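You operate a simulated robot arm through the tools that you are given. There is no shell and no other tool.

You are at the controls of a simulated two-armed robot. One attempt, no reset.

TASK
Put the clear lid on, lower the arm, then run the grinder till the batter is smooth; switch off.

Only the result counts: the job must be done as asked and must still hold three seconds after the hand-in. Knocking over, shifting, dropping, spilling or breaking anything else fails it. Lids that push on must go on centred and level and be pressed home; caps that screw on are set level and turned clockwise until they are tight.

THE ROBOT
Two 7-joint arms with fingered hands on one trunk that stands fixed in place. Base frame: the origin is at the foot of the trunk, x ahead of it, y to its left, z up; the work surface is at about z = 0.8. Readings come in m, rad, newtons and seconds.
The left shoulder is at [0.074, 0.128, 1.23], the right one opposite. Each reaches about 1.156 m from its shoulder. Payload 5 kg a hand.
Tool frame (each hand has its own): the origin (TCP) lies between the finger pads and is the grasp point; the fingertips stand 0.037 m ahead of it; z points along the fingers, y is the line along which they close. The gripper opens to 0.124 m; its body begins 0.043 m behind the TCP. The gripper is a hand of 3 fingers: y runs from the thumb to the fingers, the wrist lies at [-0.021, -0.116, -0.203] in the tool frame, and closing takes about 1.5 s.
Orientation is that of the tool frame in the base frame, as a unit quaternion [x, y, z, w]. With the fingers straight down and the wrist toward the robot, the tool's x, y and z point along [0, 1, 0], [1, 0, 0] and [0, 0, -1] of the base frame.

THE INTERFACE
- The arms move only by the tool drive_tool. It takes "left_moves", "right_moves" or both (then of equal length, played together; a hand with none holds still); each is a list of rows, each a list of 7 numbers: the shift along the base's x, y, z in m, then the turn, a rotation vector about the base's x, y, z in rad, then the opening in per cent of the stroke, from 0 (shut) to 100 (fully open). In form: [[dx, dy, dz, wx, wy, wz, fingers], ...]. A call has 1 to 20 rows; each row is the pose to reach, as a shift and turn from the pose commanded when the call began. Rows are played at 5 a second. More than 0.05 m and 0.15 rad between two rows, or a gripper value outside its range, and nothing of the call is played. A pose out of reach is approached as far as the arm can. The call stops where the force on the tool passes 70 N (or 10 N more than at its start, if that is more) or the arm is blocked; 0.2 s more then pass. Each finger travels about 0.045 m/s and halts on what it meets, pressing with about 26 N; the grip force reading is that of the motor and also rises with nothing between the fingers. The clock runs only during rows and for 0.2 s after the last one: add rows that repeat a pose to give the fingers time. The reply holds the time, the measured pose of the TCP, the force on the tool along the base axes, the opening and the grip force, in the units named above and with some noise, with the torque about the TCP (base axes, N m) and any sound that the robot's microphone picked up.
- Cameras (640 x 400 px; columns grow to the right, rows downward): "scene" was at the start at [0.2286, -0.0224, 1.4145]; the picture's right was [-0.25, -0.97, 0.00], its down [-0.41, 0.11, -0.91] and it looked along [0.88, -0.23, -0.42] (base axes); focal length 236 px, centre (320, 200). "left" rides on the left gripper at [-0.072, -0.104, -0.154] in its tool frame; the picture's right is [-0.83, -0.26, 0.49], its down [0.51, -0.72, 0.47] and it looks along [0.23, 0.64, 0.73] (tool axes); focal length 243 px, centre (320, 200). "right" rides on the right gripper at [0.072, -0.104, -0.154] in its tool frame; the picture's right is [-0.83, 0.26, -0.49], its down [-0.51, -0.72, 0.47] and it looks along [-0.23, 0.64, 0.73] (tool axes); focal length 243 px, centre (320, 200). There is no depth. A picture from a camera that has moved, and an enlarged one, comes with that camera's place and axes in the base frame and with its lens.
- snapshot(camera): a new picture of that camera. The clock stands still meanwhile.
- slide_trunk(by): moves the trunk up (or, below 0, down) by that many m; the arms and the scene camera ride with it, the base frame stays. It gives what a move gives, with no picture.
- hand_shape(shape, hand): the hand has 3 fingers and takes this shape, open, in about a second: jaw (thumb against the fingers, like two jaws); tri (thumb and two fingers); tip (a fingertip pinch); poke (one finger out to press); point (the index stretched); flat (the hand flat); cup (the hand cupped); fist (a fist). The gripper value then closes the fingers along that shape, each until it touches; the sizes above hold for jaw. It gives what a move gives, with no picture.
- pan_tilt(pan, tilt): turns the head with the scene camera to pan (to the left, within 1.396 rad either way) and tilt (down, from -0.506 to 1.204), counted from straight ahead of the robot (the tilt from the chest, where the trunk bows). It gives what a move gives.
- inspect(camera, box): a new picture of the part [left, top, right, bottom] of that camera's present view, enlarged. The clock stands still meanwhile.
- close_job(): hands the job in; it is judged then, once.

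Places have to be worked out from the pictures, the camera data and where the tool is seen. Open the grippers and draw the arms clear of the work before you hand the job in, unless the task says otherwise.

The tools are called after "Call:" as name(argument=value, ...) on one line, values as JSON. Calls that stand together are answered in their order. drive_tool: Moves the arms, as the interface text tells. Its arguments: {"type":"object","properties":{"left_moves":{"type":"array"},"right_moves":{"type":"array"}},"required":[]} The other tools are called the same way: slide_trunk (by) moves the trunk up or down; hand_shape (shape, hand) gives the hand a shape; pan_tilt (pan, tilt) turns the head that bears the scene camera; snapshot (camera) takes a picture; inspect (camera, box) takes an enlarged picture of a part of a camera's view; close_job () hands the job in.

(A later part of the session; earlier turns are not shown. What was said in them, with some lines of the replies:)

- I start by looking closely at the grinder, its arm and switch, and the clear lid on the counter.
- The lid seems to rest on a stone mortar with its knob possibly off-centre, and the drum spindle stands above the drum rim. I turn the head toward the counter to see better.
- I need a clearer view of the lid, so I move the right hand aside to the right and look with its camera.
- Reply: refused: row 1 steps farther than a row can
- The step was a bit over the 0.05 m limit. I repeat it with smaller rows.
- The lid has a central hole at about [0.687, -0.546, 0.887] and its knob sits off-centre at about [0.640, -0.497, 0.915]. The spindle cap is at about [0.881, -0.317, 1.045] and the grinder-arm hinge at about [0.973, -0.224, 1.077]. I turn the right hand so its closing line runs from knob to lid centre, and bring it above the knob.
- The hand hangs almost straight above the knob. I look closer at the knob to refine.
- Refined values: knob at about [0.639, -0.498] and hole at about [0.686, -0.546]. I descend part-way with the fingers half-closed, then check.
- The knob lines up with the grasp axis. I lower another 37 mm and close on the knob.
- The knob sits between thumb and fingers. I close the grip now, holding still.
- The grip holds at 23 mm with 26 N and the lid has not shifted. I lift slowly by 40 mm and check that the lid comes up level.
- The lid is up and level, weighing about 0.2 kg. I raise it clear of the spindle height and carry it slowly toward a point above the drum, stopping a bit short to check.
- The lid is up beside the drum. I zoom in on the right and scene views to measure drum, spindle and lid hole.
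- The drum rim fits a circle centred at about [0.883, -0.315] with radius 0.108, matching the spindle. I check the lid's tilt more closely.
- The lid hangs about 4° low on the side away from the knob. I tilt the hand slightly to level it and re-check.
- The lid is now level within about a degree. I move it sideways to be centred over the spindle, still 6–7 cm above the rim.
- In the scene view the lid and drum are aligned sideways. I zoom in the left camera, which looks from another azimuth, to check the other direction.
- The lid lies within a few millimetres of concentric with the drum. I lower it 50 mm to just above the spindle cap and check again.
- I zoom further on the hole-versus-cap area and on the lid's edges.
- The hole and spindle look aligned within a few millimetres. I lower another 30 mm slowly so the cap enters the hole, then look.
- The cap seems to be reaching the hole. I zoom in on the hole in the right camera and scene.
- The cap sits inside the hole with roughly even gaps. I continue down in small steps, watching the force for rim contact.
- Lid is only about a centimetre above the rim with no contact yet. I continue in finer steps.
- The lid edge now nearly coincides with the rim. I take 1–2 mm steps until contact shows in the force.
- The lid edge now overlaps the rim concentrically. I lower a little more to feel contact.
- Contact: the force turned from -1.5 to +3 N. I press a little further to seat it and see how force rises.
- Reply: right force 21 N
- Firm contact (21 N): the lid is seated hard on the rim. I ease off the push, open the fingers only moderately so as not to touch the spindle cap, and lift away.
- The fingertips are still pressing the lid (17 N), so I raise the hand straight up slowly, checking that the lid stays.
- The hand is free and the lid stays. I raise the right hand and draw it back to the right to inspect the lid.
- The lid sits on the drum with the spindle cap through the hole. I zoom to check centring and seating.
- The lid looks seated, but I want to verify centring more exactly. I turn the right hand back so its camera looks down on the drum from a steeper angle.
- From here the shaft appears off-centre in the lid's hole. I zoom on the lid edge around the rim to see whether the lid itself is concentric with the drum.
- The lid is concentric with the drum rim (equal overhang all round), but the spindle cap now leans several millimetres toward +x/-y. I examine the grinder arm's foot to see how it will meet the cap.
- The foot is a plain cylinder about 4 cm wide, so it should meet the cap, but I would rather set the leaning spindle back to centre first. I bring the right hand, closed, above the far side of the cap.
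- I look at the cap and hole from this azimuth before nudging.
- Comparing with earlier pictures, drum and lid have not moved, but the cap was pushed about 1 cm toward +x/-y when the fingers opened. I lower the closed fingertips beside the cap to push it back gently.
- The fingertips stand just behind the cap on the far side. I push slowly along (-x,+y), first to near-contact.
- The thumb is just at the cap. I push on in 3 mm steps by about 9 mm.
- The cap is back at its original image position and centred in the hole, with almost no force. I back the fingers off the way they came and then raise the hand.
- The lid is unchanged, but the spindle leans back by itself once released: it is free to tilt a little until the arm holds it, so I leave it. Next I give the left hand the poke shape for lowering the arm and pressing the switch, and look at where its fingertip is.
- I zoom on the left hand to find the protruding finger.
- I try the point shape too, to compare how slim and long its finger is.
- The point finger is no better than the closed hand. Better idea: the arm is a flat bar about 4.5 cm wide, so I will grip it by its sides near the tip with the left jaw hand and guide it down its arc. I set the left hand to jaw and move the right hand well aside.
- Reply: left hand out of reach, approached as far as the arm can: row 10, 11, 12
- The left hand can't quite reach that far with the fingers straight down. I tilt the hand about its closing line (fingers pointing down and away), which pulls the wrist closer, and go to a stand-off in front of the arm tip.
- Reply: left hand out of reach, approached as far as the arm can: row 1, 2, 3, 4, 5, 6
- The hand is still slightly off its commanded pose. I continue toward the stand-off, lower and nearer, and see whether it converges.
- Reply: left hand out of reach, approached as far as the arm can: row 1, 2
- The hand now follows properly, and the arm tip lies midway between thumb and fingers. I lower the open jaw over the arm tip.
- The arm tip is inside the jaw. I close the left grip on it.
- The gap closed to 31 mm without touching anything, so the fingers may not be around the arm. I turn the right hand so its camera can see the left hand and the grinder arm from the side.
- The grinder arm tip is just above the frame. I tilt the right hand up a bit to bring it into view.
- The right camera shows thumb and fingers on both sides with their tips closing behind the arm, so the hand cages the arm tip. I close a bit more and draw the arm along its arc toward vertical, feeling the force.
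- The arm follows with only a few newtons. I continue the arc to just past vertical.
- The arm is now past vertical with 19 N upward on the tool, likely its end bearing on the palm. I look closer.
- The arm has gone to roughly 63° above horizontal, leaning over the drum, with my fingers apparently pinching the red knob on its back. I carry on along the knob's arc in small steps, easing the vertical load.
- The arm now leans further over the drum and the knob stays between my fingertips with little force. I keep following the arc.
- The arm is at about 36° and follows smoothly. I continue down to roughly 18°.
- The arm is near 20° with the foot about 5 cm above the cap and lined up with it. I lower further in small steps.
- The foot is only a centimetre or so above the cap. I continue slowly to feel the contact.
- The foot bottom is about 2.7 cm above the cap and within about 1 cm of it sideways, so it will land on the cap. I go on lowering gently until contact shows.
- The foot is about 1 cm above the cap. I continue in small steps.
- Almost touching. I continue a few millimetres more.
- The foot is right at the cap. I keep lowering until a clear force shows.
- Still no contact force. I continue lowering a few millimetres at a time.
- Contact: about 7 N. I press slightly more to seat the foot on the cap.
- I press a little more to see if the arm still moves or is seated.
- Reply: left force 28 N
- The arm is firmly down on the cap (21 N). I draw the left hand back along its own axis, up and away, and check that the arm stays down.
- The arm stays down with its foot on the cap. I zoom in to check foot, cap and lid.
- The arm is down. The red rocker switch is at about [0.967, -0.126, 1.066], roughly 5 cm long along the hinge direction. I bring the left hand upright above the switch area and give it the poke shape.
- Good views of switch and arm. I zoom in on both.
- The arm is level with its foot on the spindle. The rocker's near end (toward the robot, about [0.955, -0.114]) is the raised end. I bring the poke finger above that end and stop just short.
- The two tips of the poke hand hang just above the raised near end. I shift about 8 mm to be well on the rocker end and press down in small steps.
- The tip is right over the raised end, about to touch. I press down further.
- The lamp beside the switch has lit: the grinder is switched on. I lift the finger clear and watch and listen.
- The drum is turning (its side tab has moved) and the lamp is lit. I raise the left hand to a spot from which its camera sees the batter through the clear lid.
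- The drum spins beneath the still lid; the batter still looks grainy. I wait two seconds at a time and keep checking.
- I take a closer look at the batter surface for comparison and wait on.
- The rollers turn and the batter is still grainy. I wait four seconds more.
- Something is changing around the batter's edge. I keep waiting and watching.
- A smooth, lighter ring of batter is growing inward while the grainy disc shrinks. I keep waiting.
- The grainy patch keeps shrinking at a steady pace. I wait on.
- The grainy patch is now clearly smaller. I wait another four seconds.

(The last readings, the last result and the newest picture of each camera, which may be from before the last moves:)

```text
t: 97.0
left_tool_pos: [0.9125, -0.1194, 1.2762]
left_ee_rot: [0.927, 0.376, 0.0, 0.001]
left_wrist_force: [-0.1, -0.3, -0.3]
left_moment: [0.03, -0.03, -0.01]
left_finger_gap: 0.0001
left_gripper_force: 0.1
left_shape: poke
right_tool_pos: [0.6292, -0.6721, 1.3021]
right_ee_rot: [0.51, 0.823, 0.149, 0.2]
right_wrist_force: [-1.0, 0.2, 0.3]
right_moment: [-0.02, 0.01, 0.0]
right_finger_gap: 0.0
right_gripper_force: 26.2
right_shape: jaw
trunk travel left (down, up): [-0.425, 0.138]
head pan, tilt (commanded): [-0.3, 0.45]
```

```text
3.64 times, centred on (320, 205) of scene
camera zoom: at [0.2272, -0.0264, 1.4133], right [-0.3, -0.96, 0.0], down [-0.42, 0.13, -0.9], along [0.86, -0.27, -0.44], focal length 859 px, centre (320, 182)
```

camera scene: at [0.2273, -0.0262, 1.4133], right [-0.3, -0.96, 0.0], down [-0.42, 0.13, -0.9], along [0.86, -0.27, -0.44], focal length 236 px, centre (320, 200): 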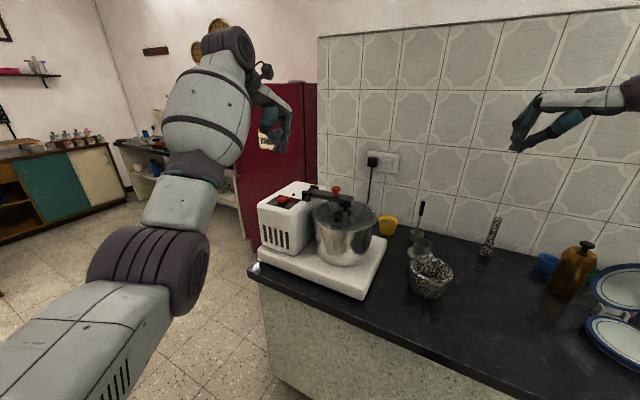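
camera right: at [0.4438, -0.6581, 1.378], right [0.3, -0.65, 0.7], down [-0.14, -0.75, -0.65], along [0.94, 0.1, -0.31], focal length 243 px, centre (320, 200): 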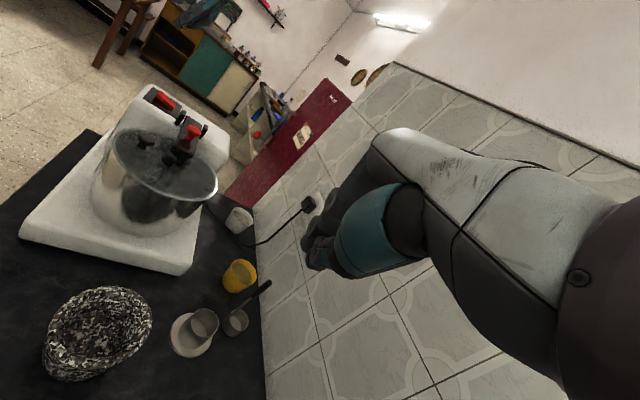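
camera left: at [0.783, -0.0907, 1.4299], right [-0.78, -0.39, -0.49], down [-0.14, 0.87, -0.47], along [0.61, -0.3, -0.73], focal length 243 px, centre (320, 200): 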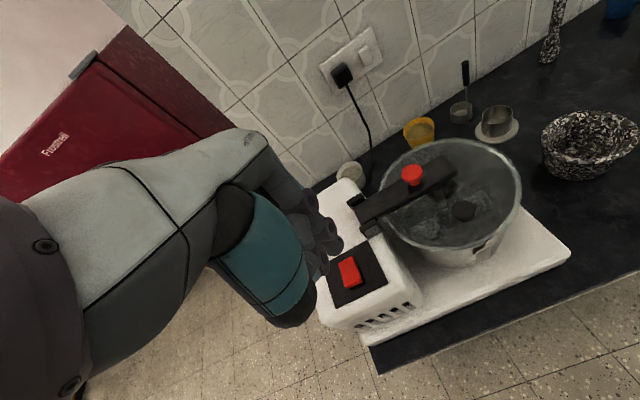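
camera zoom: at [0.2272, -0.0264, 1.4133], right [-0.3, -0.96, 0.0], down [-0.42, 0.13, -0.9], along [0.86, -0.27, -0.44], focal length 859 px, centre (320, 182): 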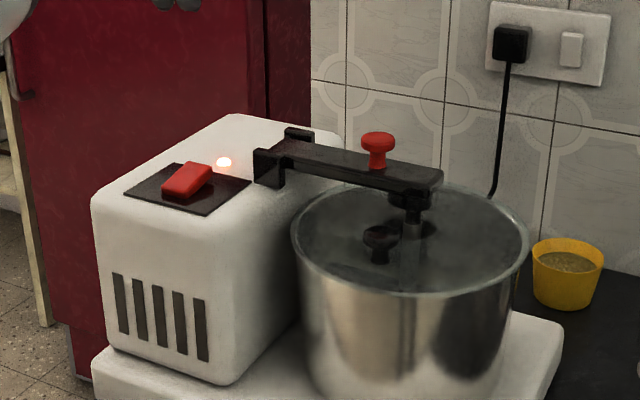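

The grainy patch seems gone. I check the whole batter surface closely.

Call:
inspect(camera="left", box=[390, 190, 500, 260])

Call:
inspect(camera="right", box=[110, 110, 220, 210])

```text
5.71 times, centred on (445, 225) of left
camera zoom: at [0.7882, -0.0941, 1.4305], right [-0.78, -0.39, -0.49], down [-0.14, 0.87, -0.47], along [0.61, -0.3, -0.73], focal length 1386 px, centre (-394, 57)
```

zoom: 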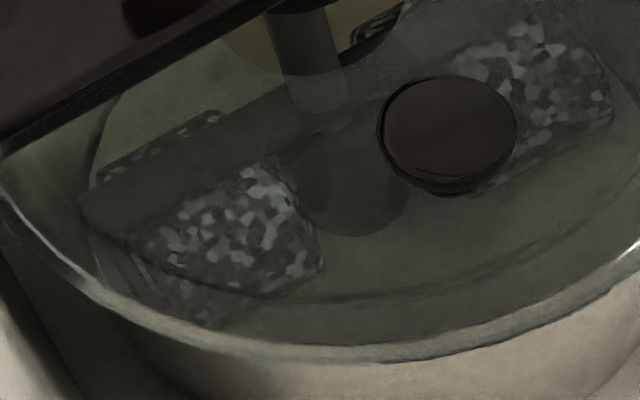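

```text
4.00 times, centred on (165, 160) of right
camera zoom: at [0.4438, -0.6583, 1.378], right [0.3, -0.65, 0.7], down [-0.14, -0.75, -0.65], along [0.94, 0.1, -0.31], focal length 970 px, centre (940, 360)
```

zoom: 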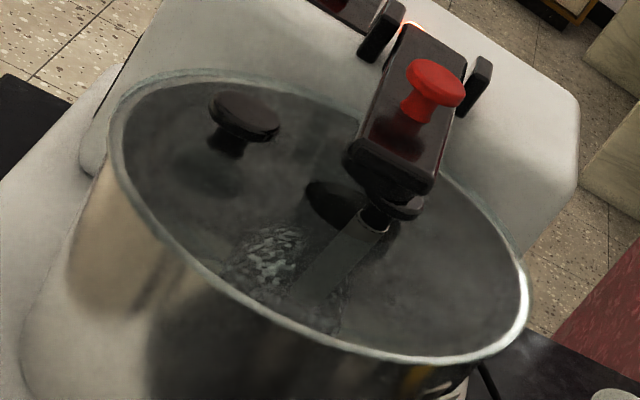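

The batter looks smooth all over. I move the finger above the rocker's far end, which is now the raised one, to switch off.

Call:
drive_tool(left_moves=[[0.025, -0.008, -0.03, 0, 0, 0, 100], [0.045, -0.014, -0.07, 0, 0, 0, 100], [0.06, -0.018, -0.11, 0, 0, 0, 100], [0.0655, -0.0195, -0.145, 0, 0, 0, 100], [0.0655, -0.0195, -0.155, 0, 0, 0, 100]])

Call:
inspect(camera="right", box=[130, 60, 230, 150])

Call:
inspect(camera="scene", box=[250, 150, 330, 220])

```text
t: 98.2
left_tool_pos: [0.9773, -0.1363, 1.1185]
left_ee_rot: [0.927, 0.376, 0.0, 0.001]
left_wrist_force: [-0.4, -0.1, 0.7]
left_moment: [0.01, -0.04, -0.01]
left_finger_gap: 0.0
left_gripper_force: 0.0
left_shape: poke
right_tool_pos: [0.628, -0.6719, 1.3032]
right_ee_rot: [0.511, 0.822, 0.148, 0.201]
right_wrist_force: [0.5, -1.3, -0.2]
right_moment: [0.03, 0.05, 0.0]
right_finger_gap: 0.0
right_gripper_force: 26.3
right_shape: jaw
trunk travel left (down, up): [-0.425, 0.138]
head pan, tilt (commanded): [-0.3, 0.45]
```

```text
4.44 times, centred on (180, 105) of right
camera zoom: at [0.4435, -0.6583, 1.3781], right [0.3, -0.65, 0.7], down [-0.14, -0.75, -0.65], along [0.94, 0.1, -0.31], focal length 1078 px, centre (942, 622)
```

zoom: 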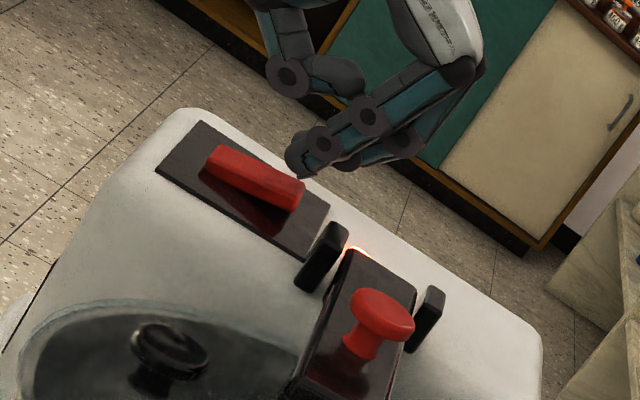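

```text
5.71 times, centred on (290, 185) of scene
camera zoom: at [0.2269, -0.0264, 1.4134], right [-0.3, -0.96, 0.0], down [-0.42, 0.13, -0.9], along [0.86, -0.27, -0.44], focal length 1350 px, centre (491, 286)
```

zoom: 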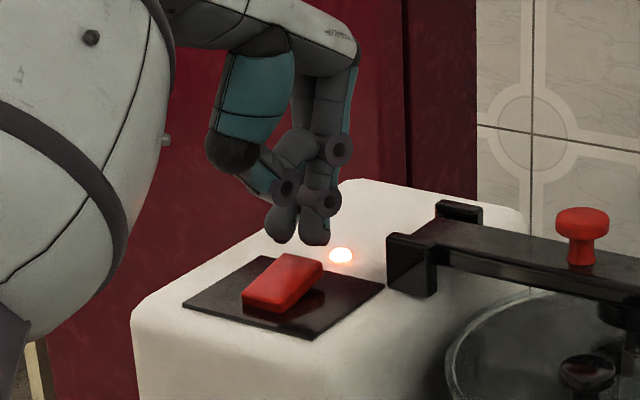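

The finger is right above the raised far end. I press it down.

Call:
drive_tool(left_moves=[[0, 0, -0.006, 0, 0, 0, 100], [0, 0, -0.012, 0, 0, 0, 100], [0, 0, -0.016, 0, 0, 0, 100], [0, 0, -0.019, 0, 0, 0, 100]])

Call:
inspect(camera="right", box=[130, 60, 230, 150])

Call:
inspect(camera="scene", box=[250, 150, 330, 220])

```text
t: 99.2
left_tool_pos: [0.9769, -0.138, 1.1015]
left_ee_rot: [0.926, 0.377, 0.001, 0.0]
left_wrist_force: [0.9, -0.6, 3.0]
left_moment: [0.05, -0.1, -0.01]
left_finger_gap: 0.0001
left_gripper_force: 0.1
left_shape: poke
right_tool_pos: [0.6277, -0.673, 1.3034]
right_ee_rot: [0.511, 0.823, 0.148, 0.2]
right_wrist_force: [0.1, 0.1, -0.4]
right_moment: [-0.01, -0.02, 0.01]
right_finger_gap: 0.0001
right_gripper_force: 26.5
right_shape: jaw
trunk travel left (down, up): [-0.425, 0.138]
head pan, tilt (commanded): [-0.3, 0.45]
```

```text
4.44 times, centred on (180, 105) of right
camera zoom: at [0.4435, -0.6584, 1.3781], right [0.3, -0.65, 0.7], down [-0.14, -0.75, -0.65], along [0.94, 0.1, -0.31], focal length 1078 px, centre (942, 622)
```

zoom: 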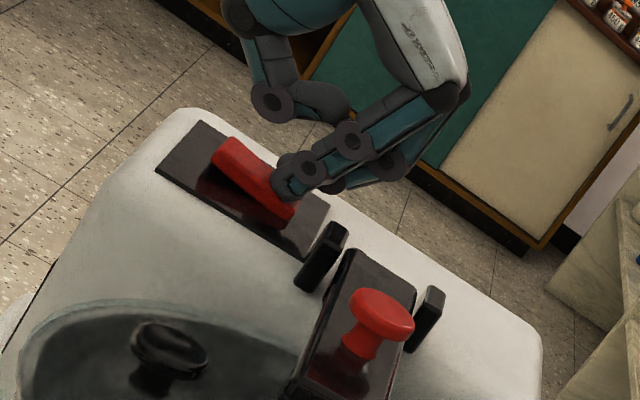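

```text
5.71 times, centred on (290, 185) of scene
camera zoom: at [0.2269, -0.0265, 1.4134], right [-0.3, -0.96, 0.0], down [-0.42, 0.13, -0.9], along [0.86, -0.27, -0.44], focal length 1350 px, centre (491, 286)
```

zoom: 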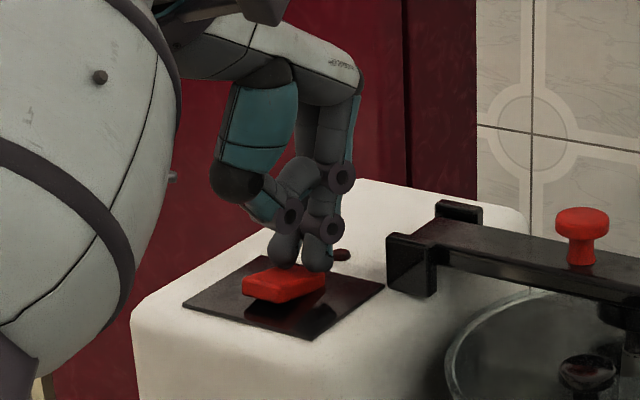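

The lamp is out and the rocker has flipped back: the grinder is off. I lift the finger straight up and retreat the left hand.

Call:
drive_tool(left_moves=[[0, 0, 0.015, 0, 0, 0, 100], [0, 0, 0.05, 0, 0, 0, 100], [-0.02, 0.01, 0.09, 0, 0, 0, 100], [-0.045, 0.02, 0.13, 0, 0, 0, 100], [-0.065, 0.02, 0.16, 0, 0, 0, 100], [-0.065, 0.02, 0.174, 0, 0, 0, 100]])

Call:
inspect(camera="left", box=[340, 130, 530, 270])

Call:
inspect(camera="left", box=[390, 180, 500, 250])

Call:
inspect(camera="scene", box=[250, 150, 390, 260])

```text
t: 100.6
left_tool_pos: [0.9138, -0.1178, 1.2748]
left_ee_rot: [0.927, 0.376, 0.001, -0.001]
left_wrist_force: [0.1, 0.3, -0.8]
left_moment: [-0.01, 0.03, -0.01]
left_finger_gap: 0.0
left_gripper_force: 0.1
left_shape: poke
right_tool_pos: [0.6275, -0.6717, 1.3027]
right_ee_rot: [0.511, 0.823, 0.147, 0.2]
right_wrist_force: [-0.7, 0.6, -0.1]
right_moment: [-0.02, -0.01, 0.01]
right_finger_gap: 0.0001
right_gripper_force: 25.9
right_shape: jaw
trunk travel left (down, up): [-0.425, 0.138]
head pan, tilt (commanded): [-0.3, 0.45]
```

```text
2.86 times, centred on (435, 200) of left
camera zoom: at [0.7897, -0.0936, 1.4295], right [-0.78, -0.39, -0.49], down [-0.14, 0.87, -0.47], along [0.61, -0.3, -0.73], focal length 693 px, centre (-9, 200)
```

zoom: 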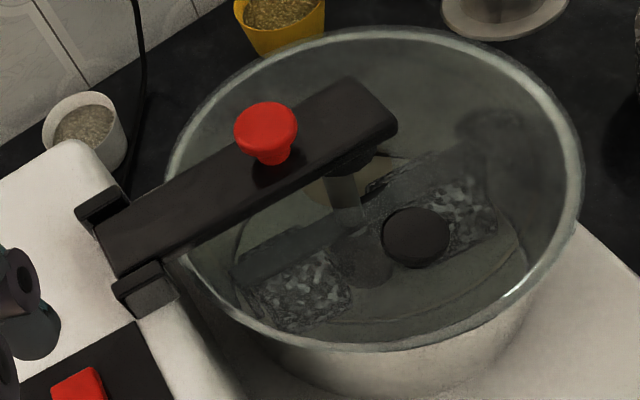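

```text
5.71 times, centred on (445, 215) of left
camera zoom: at [0.7897, -0.0936, 1.4295], right [-0.78, -0.39, -0.49], down [-0.14, 0.87, -0.47], along [0.61, -0.3, -0.73], focal length 1386 px, centre (-394, 114)
```

zoom: 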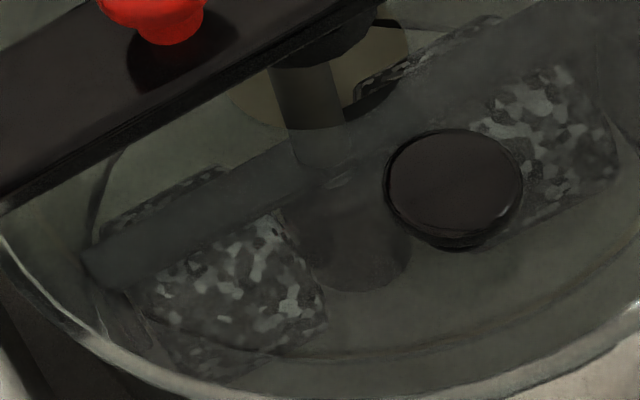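

```text
3.64 times, centred on (320, 205) of scene
camera zoom: at [0.2275, -0.0262, 1.4132], right [-0.3, -0.96, 0.0], down [-0.42, 0.13, -0.9], along [0.86, -0.27, -0.44], focal length 859 px, centre (320, 182)
```

zoom: 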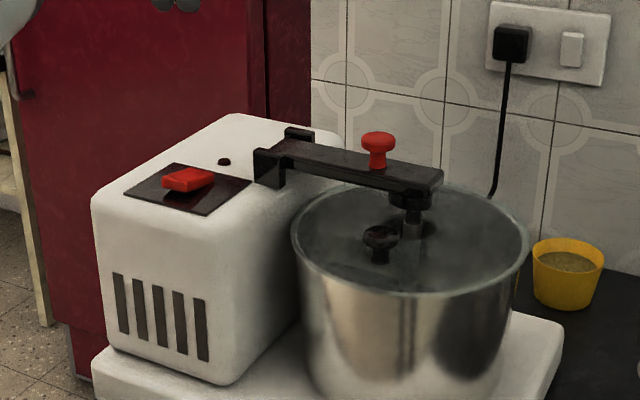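

Grinder off, batter smooth, arm down, lid in place. Now I open both hands and withdraw them well clear of the work.

Call:
drive_tool(left_moves=[[-0.02, 0.02, 0.03, 0, 0, 0.1, 100], [-0.04, 0.05, 0.05, 0, 0, 0.2, 100], [-0.065, 0.08, 0.07, 0, 0, 0.3, 100], [-0.09, 0.11, 0.08, 0, 0, 0.4, 100], [-0.115, 0.14, 0.085, 0, 0, 0.5, 100], [-0.14, 0.17, 0.09, 0, 0, 0.6, 100], [-0.165, 0.2, 0.09, 0, 0, 0.7, 100], [-0.185, 0.23, 0.09, 0, 0, 0.8, 100], [-0.2, 0.255, 0.09, 0, 0, 0.8, 100]], right_moves=[[0, 0, 0.01, 0, 0, 0, 20], [0, 0, 0.02, 0, 0, 0, 40], [-0.01, 0, 0.03, 0, 0, 0, 60], [-0.02, 0, 0.04, 0, 0, 0, 80], [-0.03, 0, 0.05, 0, 0, 0, 100], [-0.04, 0, 0.05, 0, 0, 0, 100], [-0.05, 0, 0.05, 0, 0, 0, 100], [-0.05, 0, 0.05, 0, 0, 0, 100], [-0.05, 0, 0.05, 0, 0, 0, 100]])

Call:
hand_shape(shape="jaw", hand="left")

Call:
snapshot(camera="scene")

Call:
snapshot(camera="right")

Call:
inspect(camera="scene", box=[250, 150, 390, 260])

```text
t: 102.6
left_tool_pos: [0.7132, 0.1373, 1.3642]
left_ee_rot: [0.706, 0.708, -0.001, 0.001]
left_wrist_force: [0.1, 0.3, 0.1]
left_moment: [-0.02, -0.01, -0.02]
left_finger_gap: 0.0
left_gripper_force: 0.1
left_shape: poke
right_tool_pos: [0.5774, -0.671, 1.3521]
right_ee_rot: [0.511, 0.823, 0.148, 0.201]
right_wrist_force: [0.6, 0.5, 0.4]
right_moment: [-0.04, -0.01, -0.01]
right_finger_gap: 0.1236
right_gripper_force: 0.0
right_shape: jaw
trunk travel left (down, up): [-0.425, 0.138]
head pan, tilt (commanded): [-0.3, 0.45]
```

```text
t: 103.5
left_tool_pos: [0.7133, 0.1356, 1.3659]
left_ee_rot: [0.707, 0.707, 0.001, 0.0]
left_wrist_force: [0.5, 0.5, -0.6]
left_moment: [0.0, 0.0, 0.03]
left_finger_gap: 0.1243
left_gripper_force: 0.0
left_shape: jaw
right_tool_pos: [0.5789, -0.6725, 1.3523]
right_ee_rot: [0.511, 0.823, 0.148, 0.2]
right_wrist_force: [0.5, 0.0, 0.4]
right_moment: [-0.02, 0.0, 0.02]
right_finger_gap: 0.1236
right_gripper_force: 0.1
right_shape: jaw
trunk travel left (down, up): [-0.425, 0.138]
head pan, tilt (commanded): [-0.3, 0.45]
```

```text
taken
camera scene: at [0.2272, -0.0266, 1.4133], right [-0.3, -0.96, 0.0], down [-0.42, 0.13, -0.9], along [0.86, -0.27, -0.44], focal length 236 px, centre (320, 200)
```

scene: 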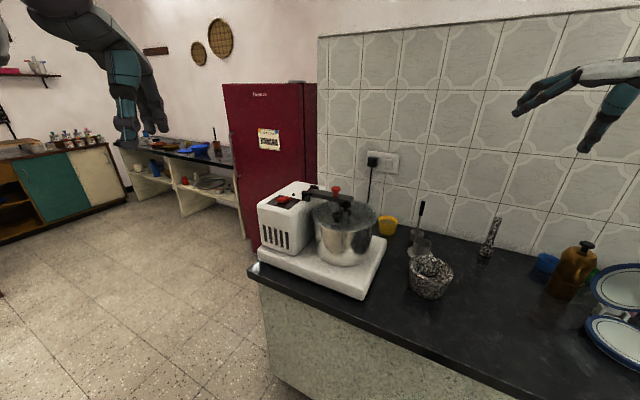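

```text
taken
camera right: at [0.3936, -0.6579, 1.4278], right [0.3, -0.65, 0.7], down [-0.14, -0.75, -0.65], along [0.94, 0.1, -0.31], focal length 243 px, centre (320, 200)
```

right: 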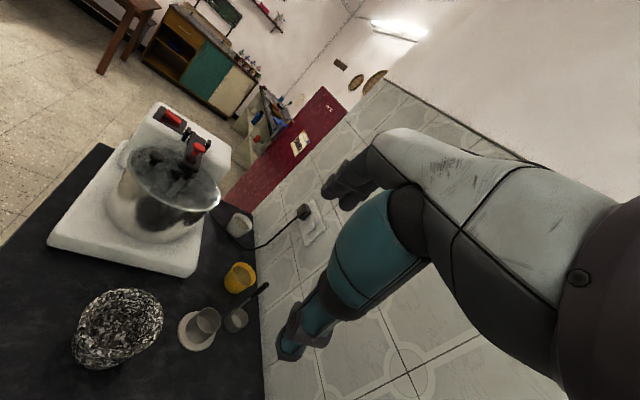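

```text
3.64 times, centred on (320, 205) of scene
camera zoom: at [0.2272, -0.0266, 1.4133], right [-0.3, -0.96, 0.0], down [-0.42, 0.13, -0.9], along [0.86, -0.27, -0.44], focal length 859 px, centre (320, 182)
```

zoom: 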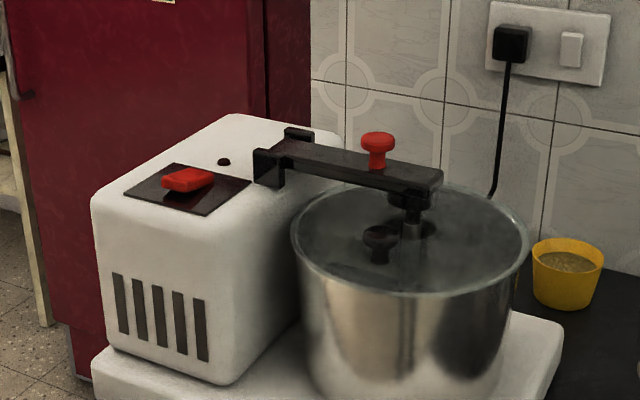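

All looks settled. I make a last close check that the lid is level and centred on the rim.

Call:
inspect(camera="scene", box=[305, 190, 385, 240])

Call:
inspect(camera="left", box=[490, 40, 640, 210])

Call:
inspect(camera="right", box=[100, 90, 240, 250])

```text
8.00 times, centred on (345, 215) of scene
camera zoom: at [0.2272, -0.0266, 1.4133], right [-0.3, -0.96, 0.0], down [-0.42, 0.13, -0.9], along [0.86, -0.27, -0.44], focal length 1890 px, centre (120, 80)
```

zoom: 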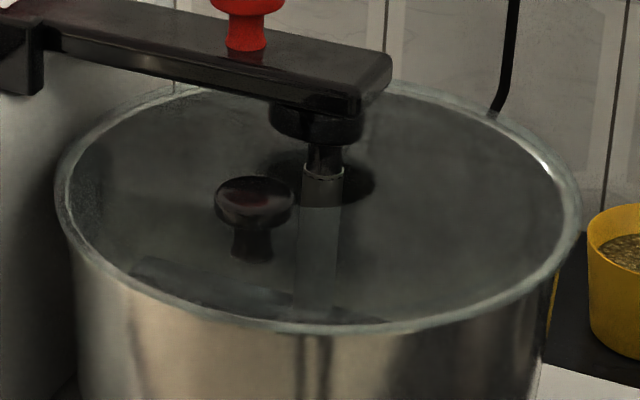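

```text
2.35 times, centred on (565, 125) of left
camera zoom: at [0.6095, 0.0632, 1.5199], right [-0.26, -0.83, -0.49], down [-0.72, 0.51, -0.47], along [0.64, 0.23, -0.73], focal length 571 px, centre (-256, 376)
```

zoom: 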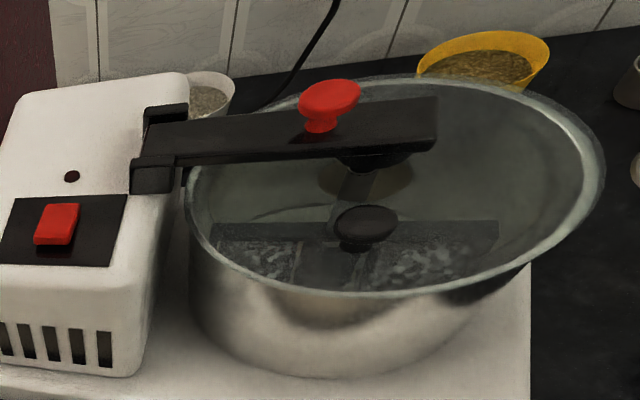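

```text
2.50 times, centred on (170, 170) of right
camera zoom: at [0.3936, -0.6579, 1.4278], right [0.3, -0.65, 0.7], down [-0.14, -0.75, -0.65], along [0.94, 0.1, -0.31], focal length 606 px, centre (695, 275)
```

zoom: 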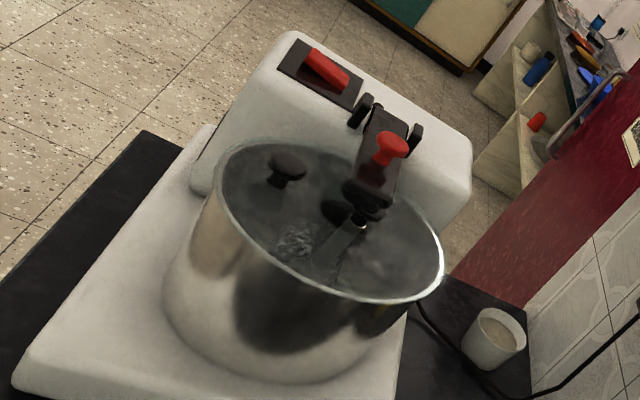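

The lid sits level and centred, and the arm is down on the spindle. The batter is smooth, the lamp is out and both hands are open and clear, so I hand the job in.

Call:
close_job()

```text
The job is handed in.
```

I handed the job in with the clear lid on, the grinder arm down, the batter smooth and the grinder switched off. I haven't seen the judging result.

- **Lid:** it sits level and centred on the drum, with the spindle through its centre hole. It stopped hard against the rim at about 21 N of push, but I pressed only at the knob, which is off-centre.
- **Spindle:** while releasing the lid I pushed the spindle about 1 cm to one side. I pushed it back, but it leaned over again once let go. The arm's foot still came down on its cap and held there.
- **Arm:** it was level and stayed down for the whole run.
- **Run:** I ran it for about 28 seconds, until no coarse patch showed through the lid, then switched it off. The lamp beside the switch went out.

Both hands are open and clear of the grinder, and I saw nothing else knocked over or moved.
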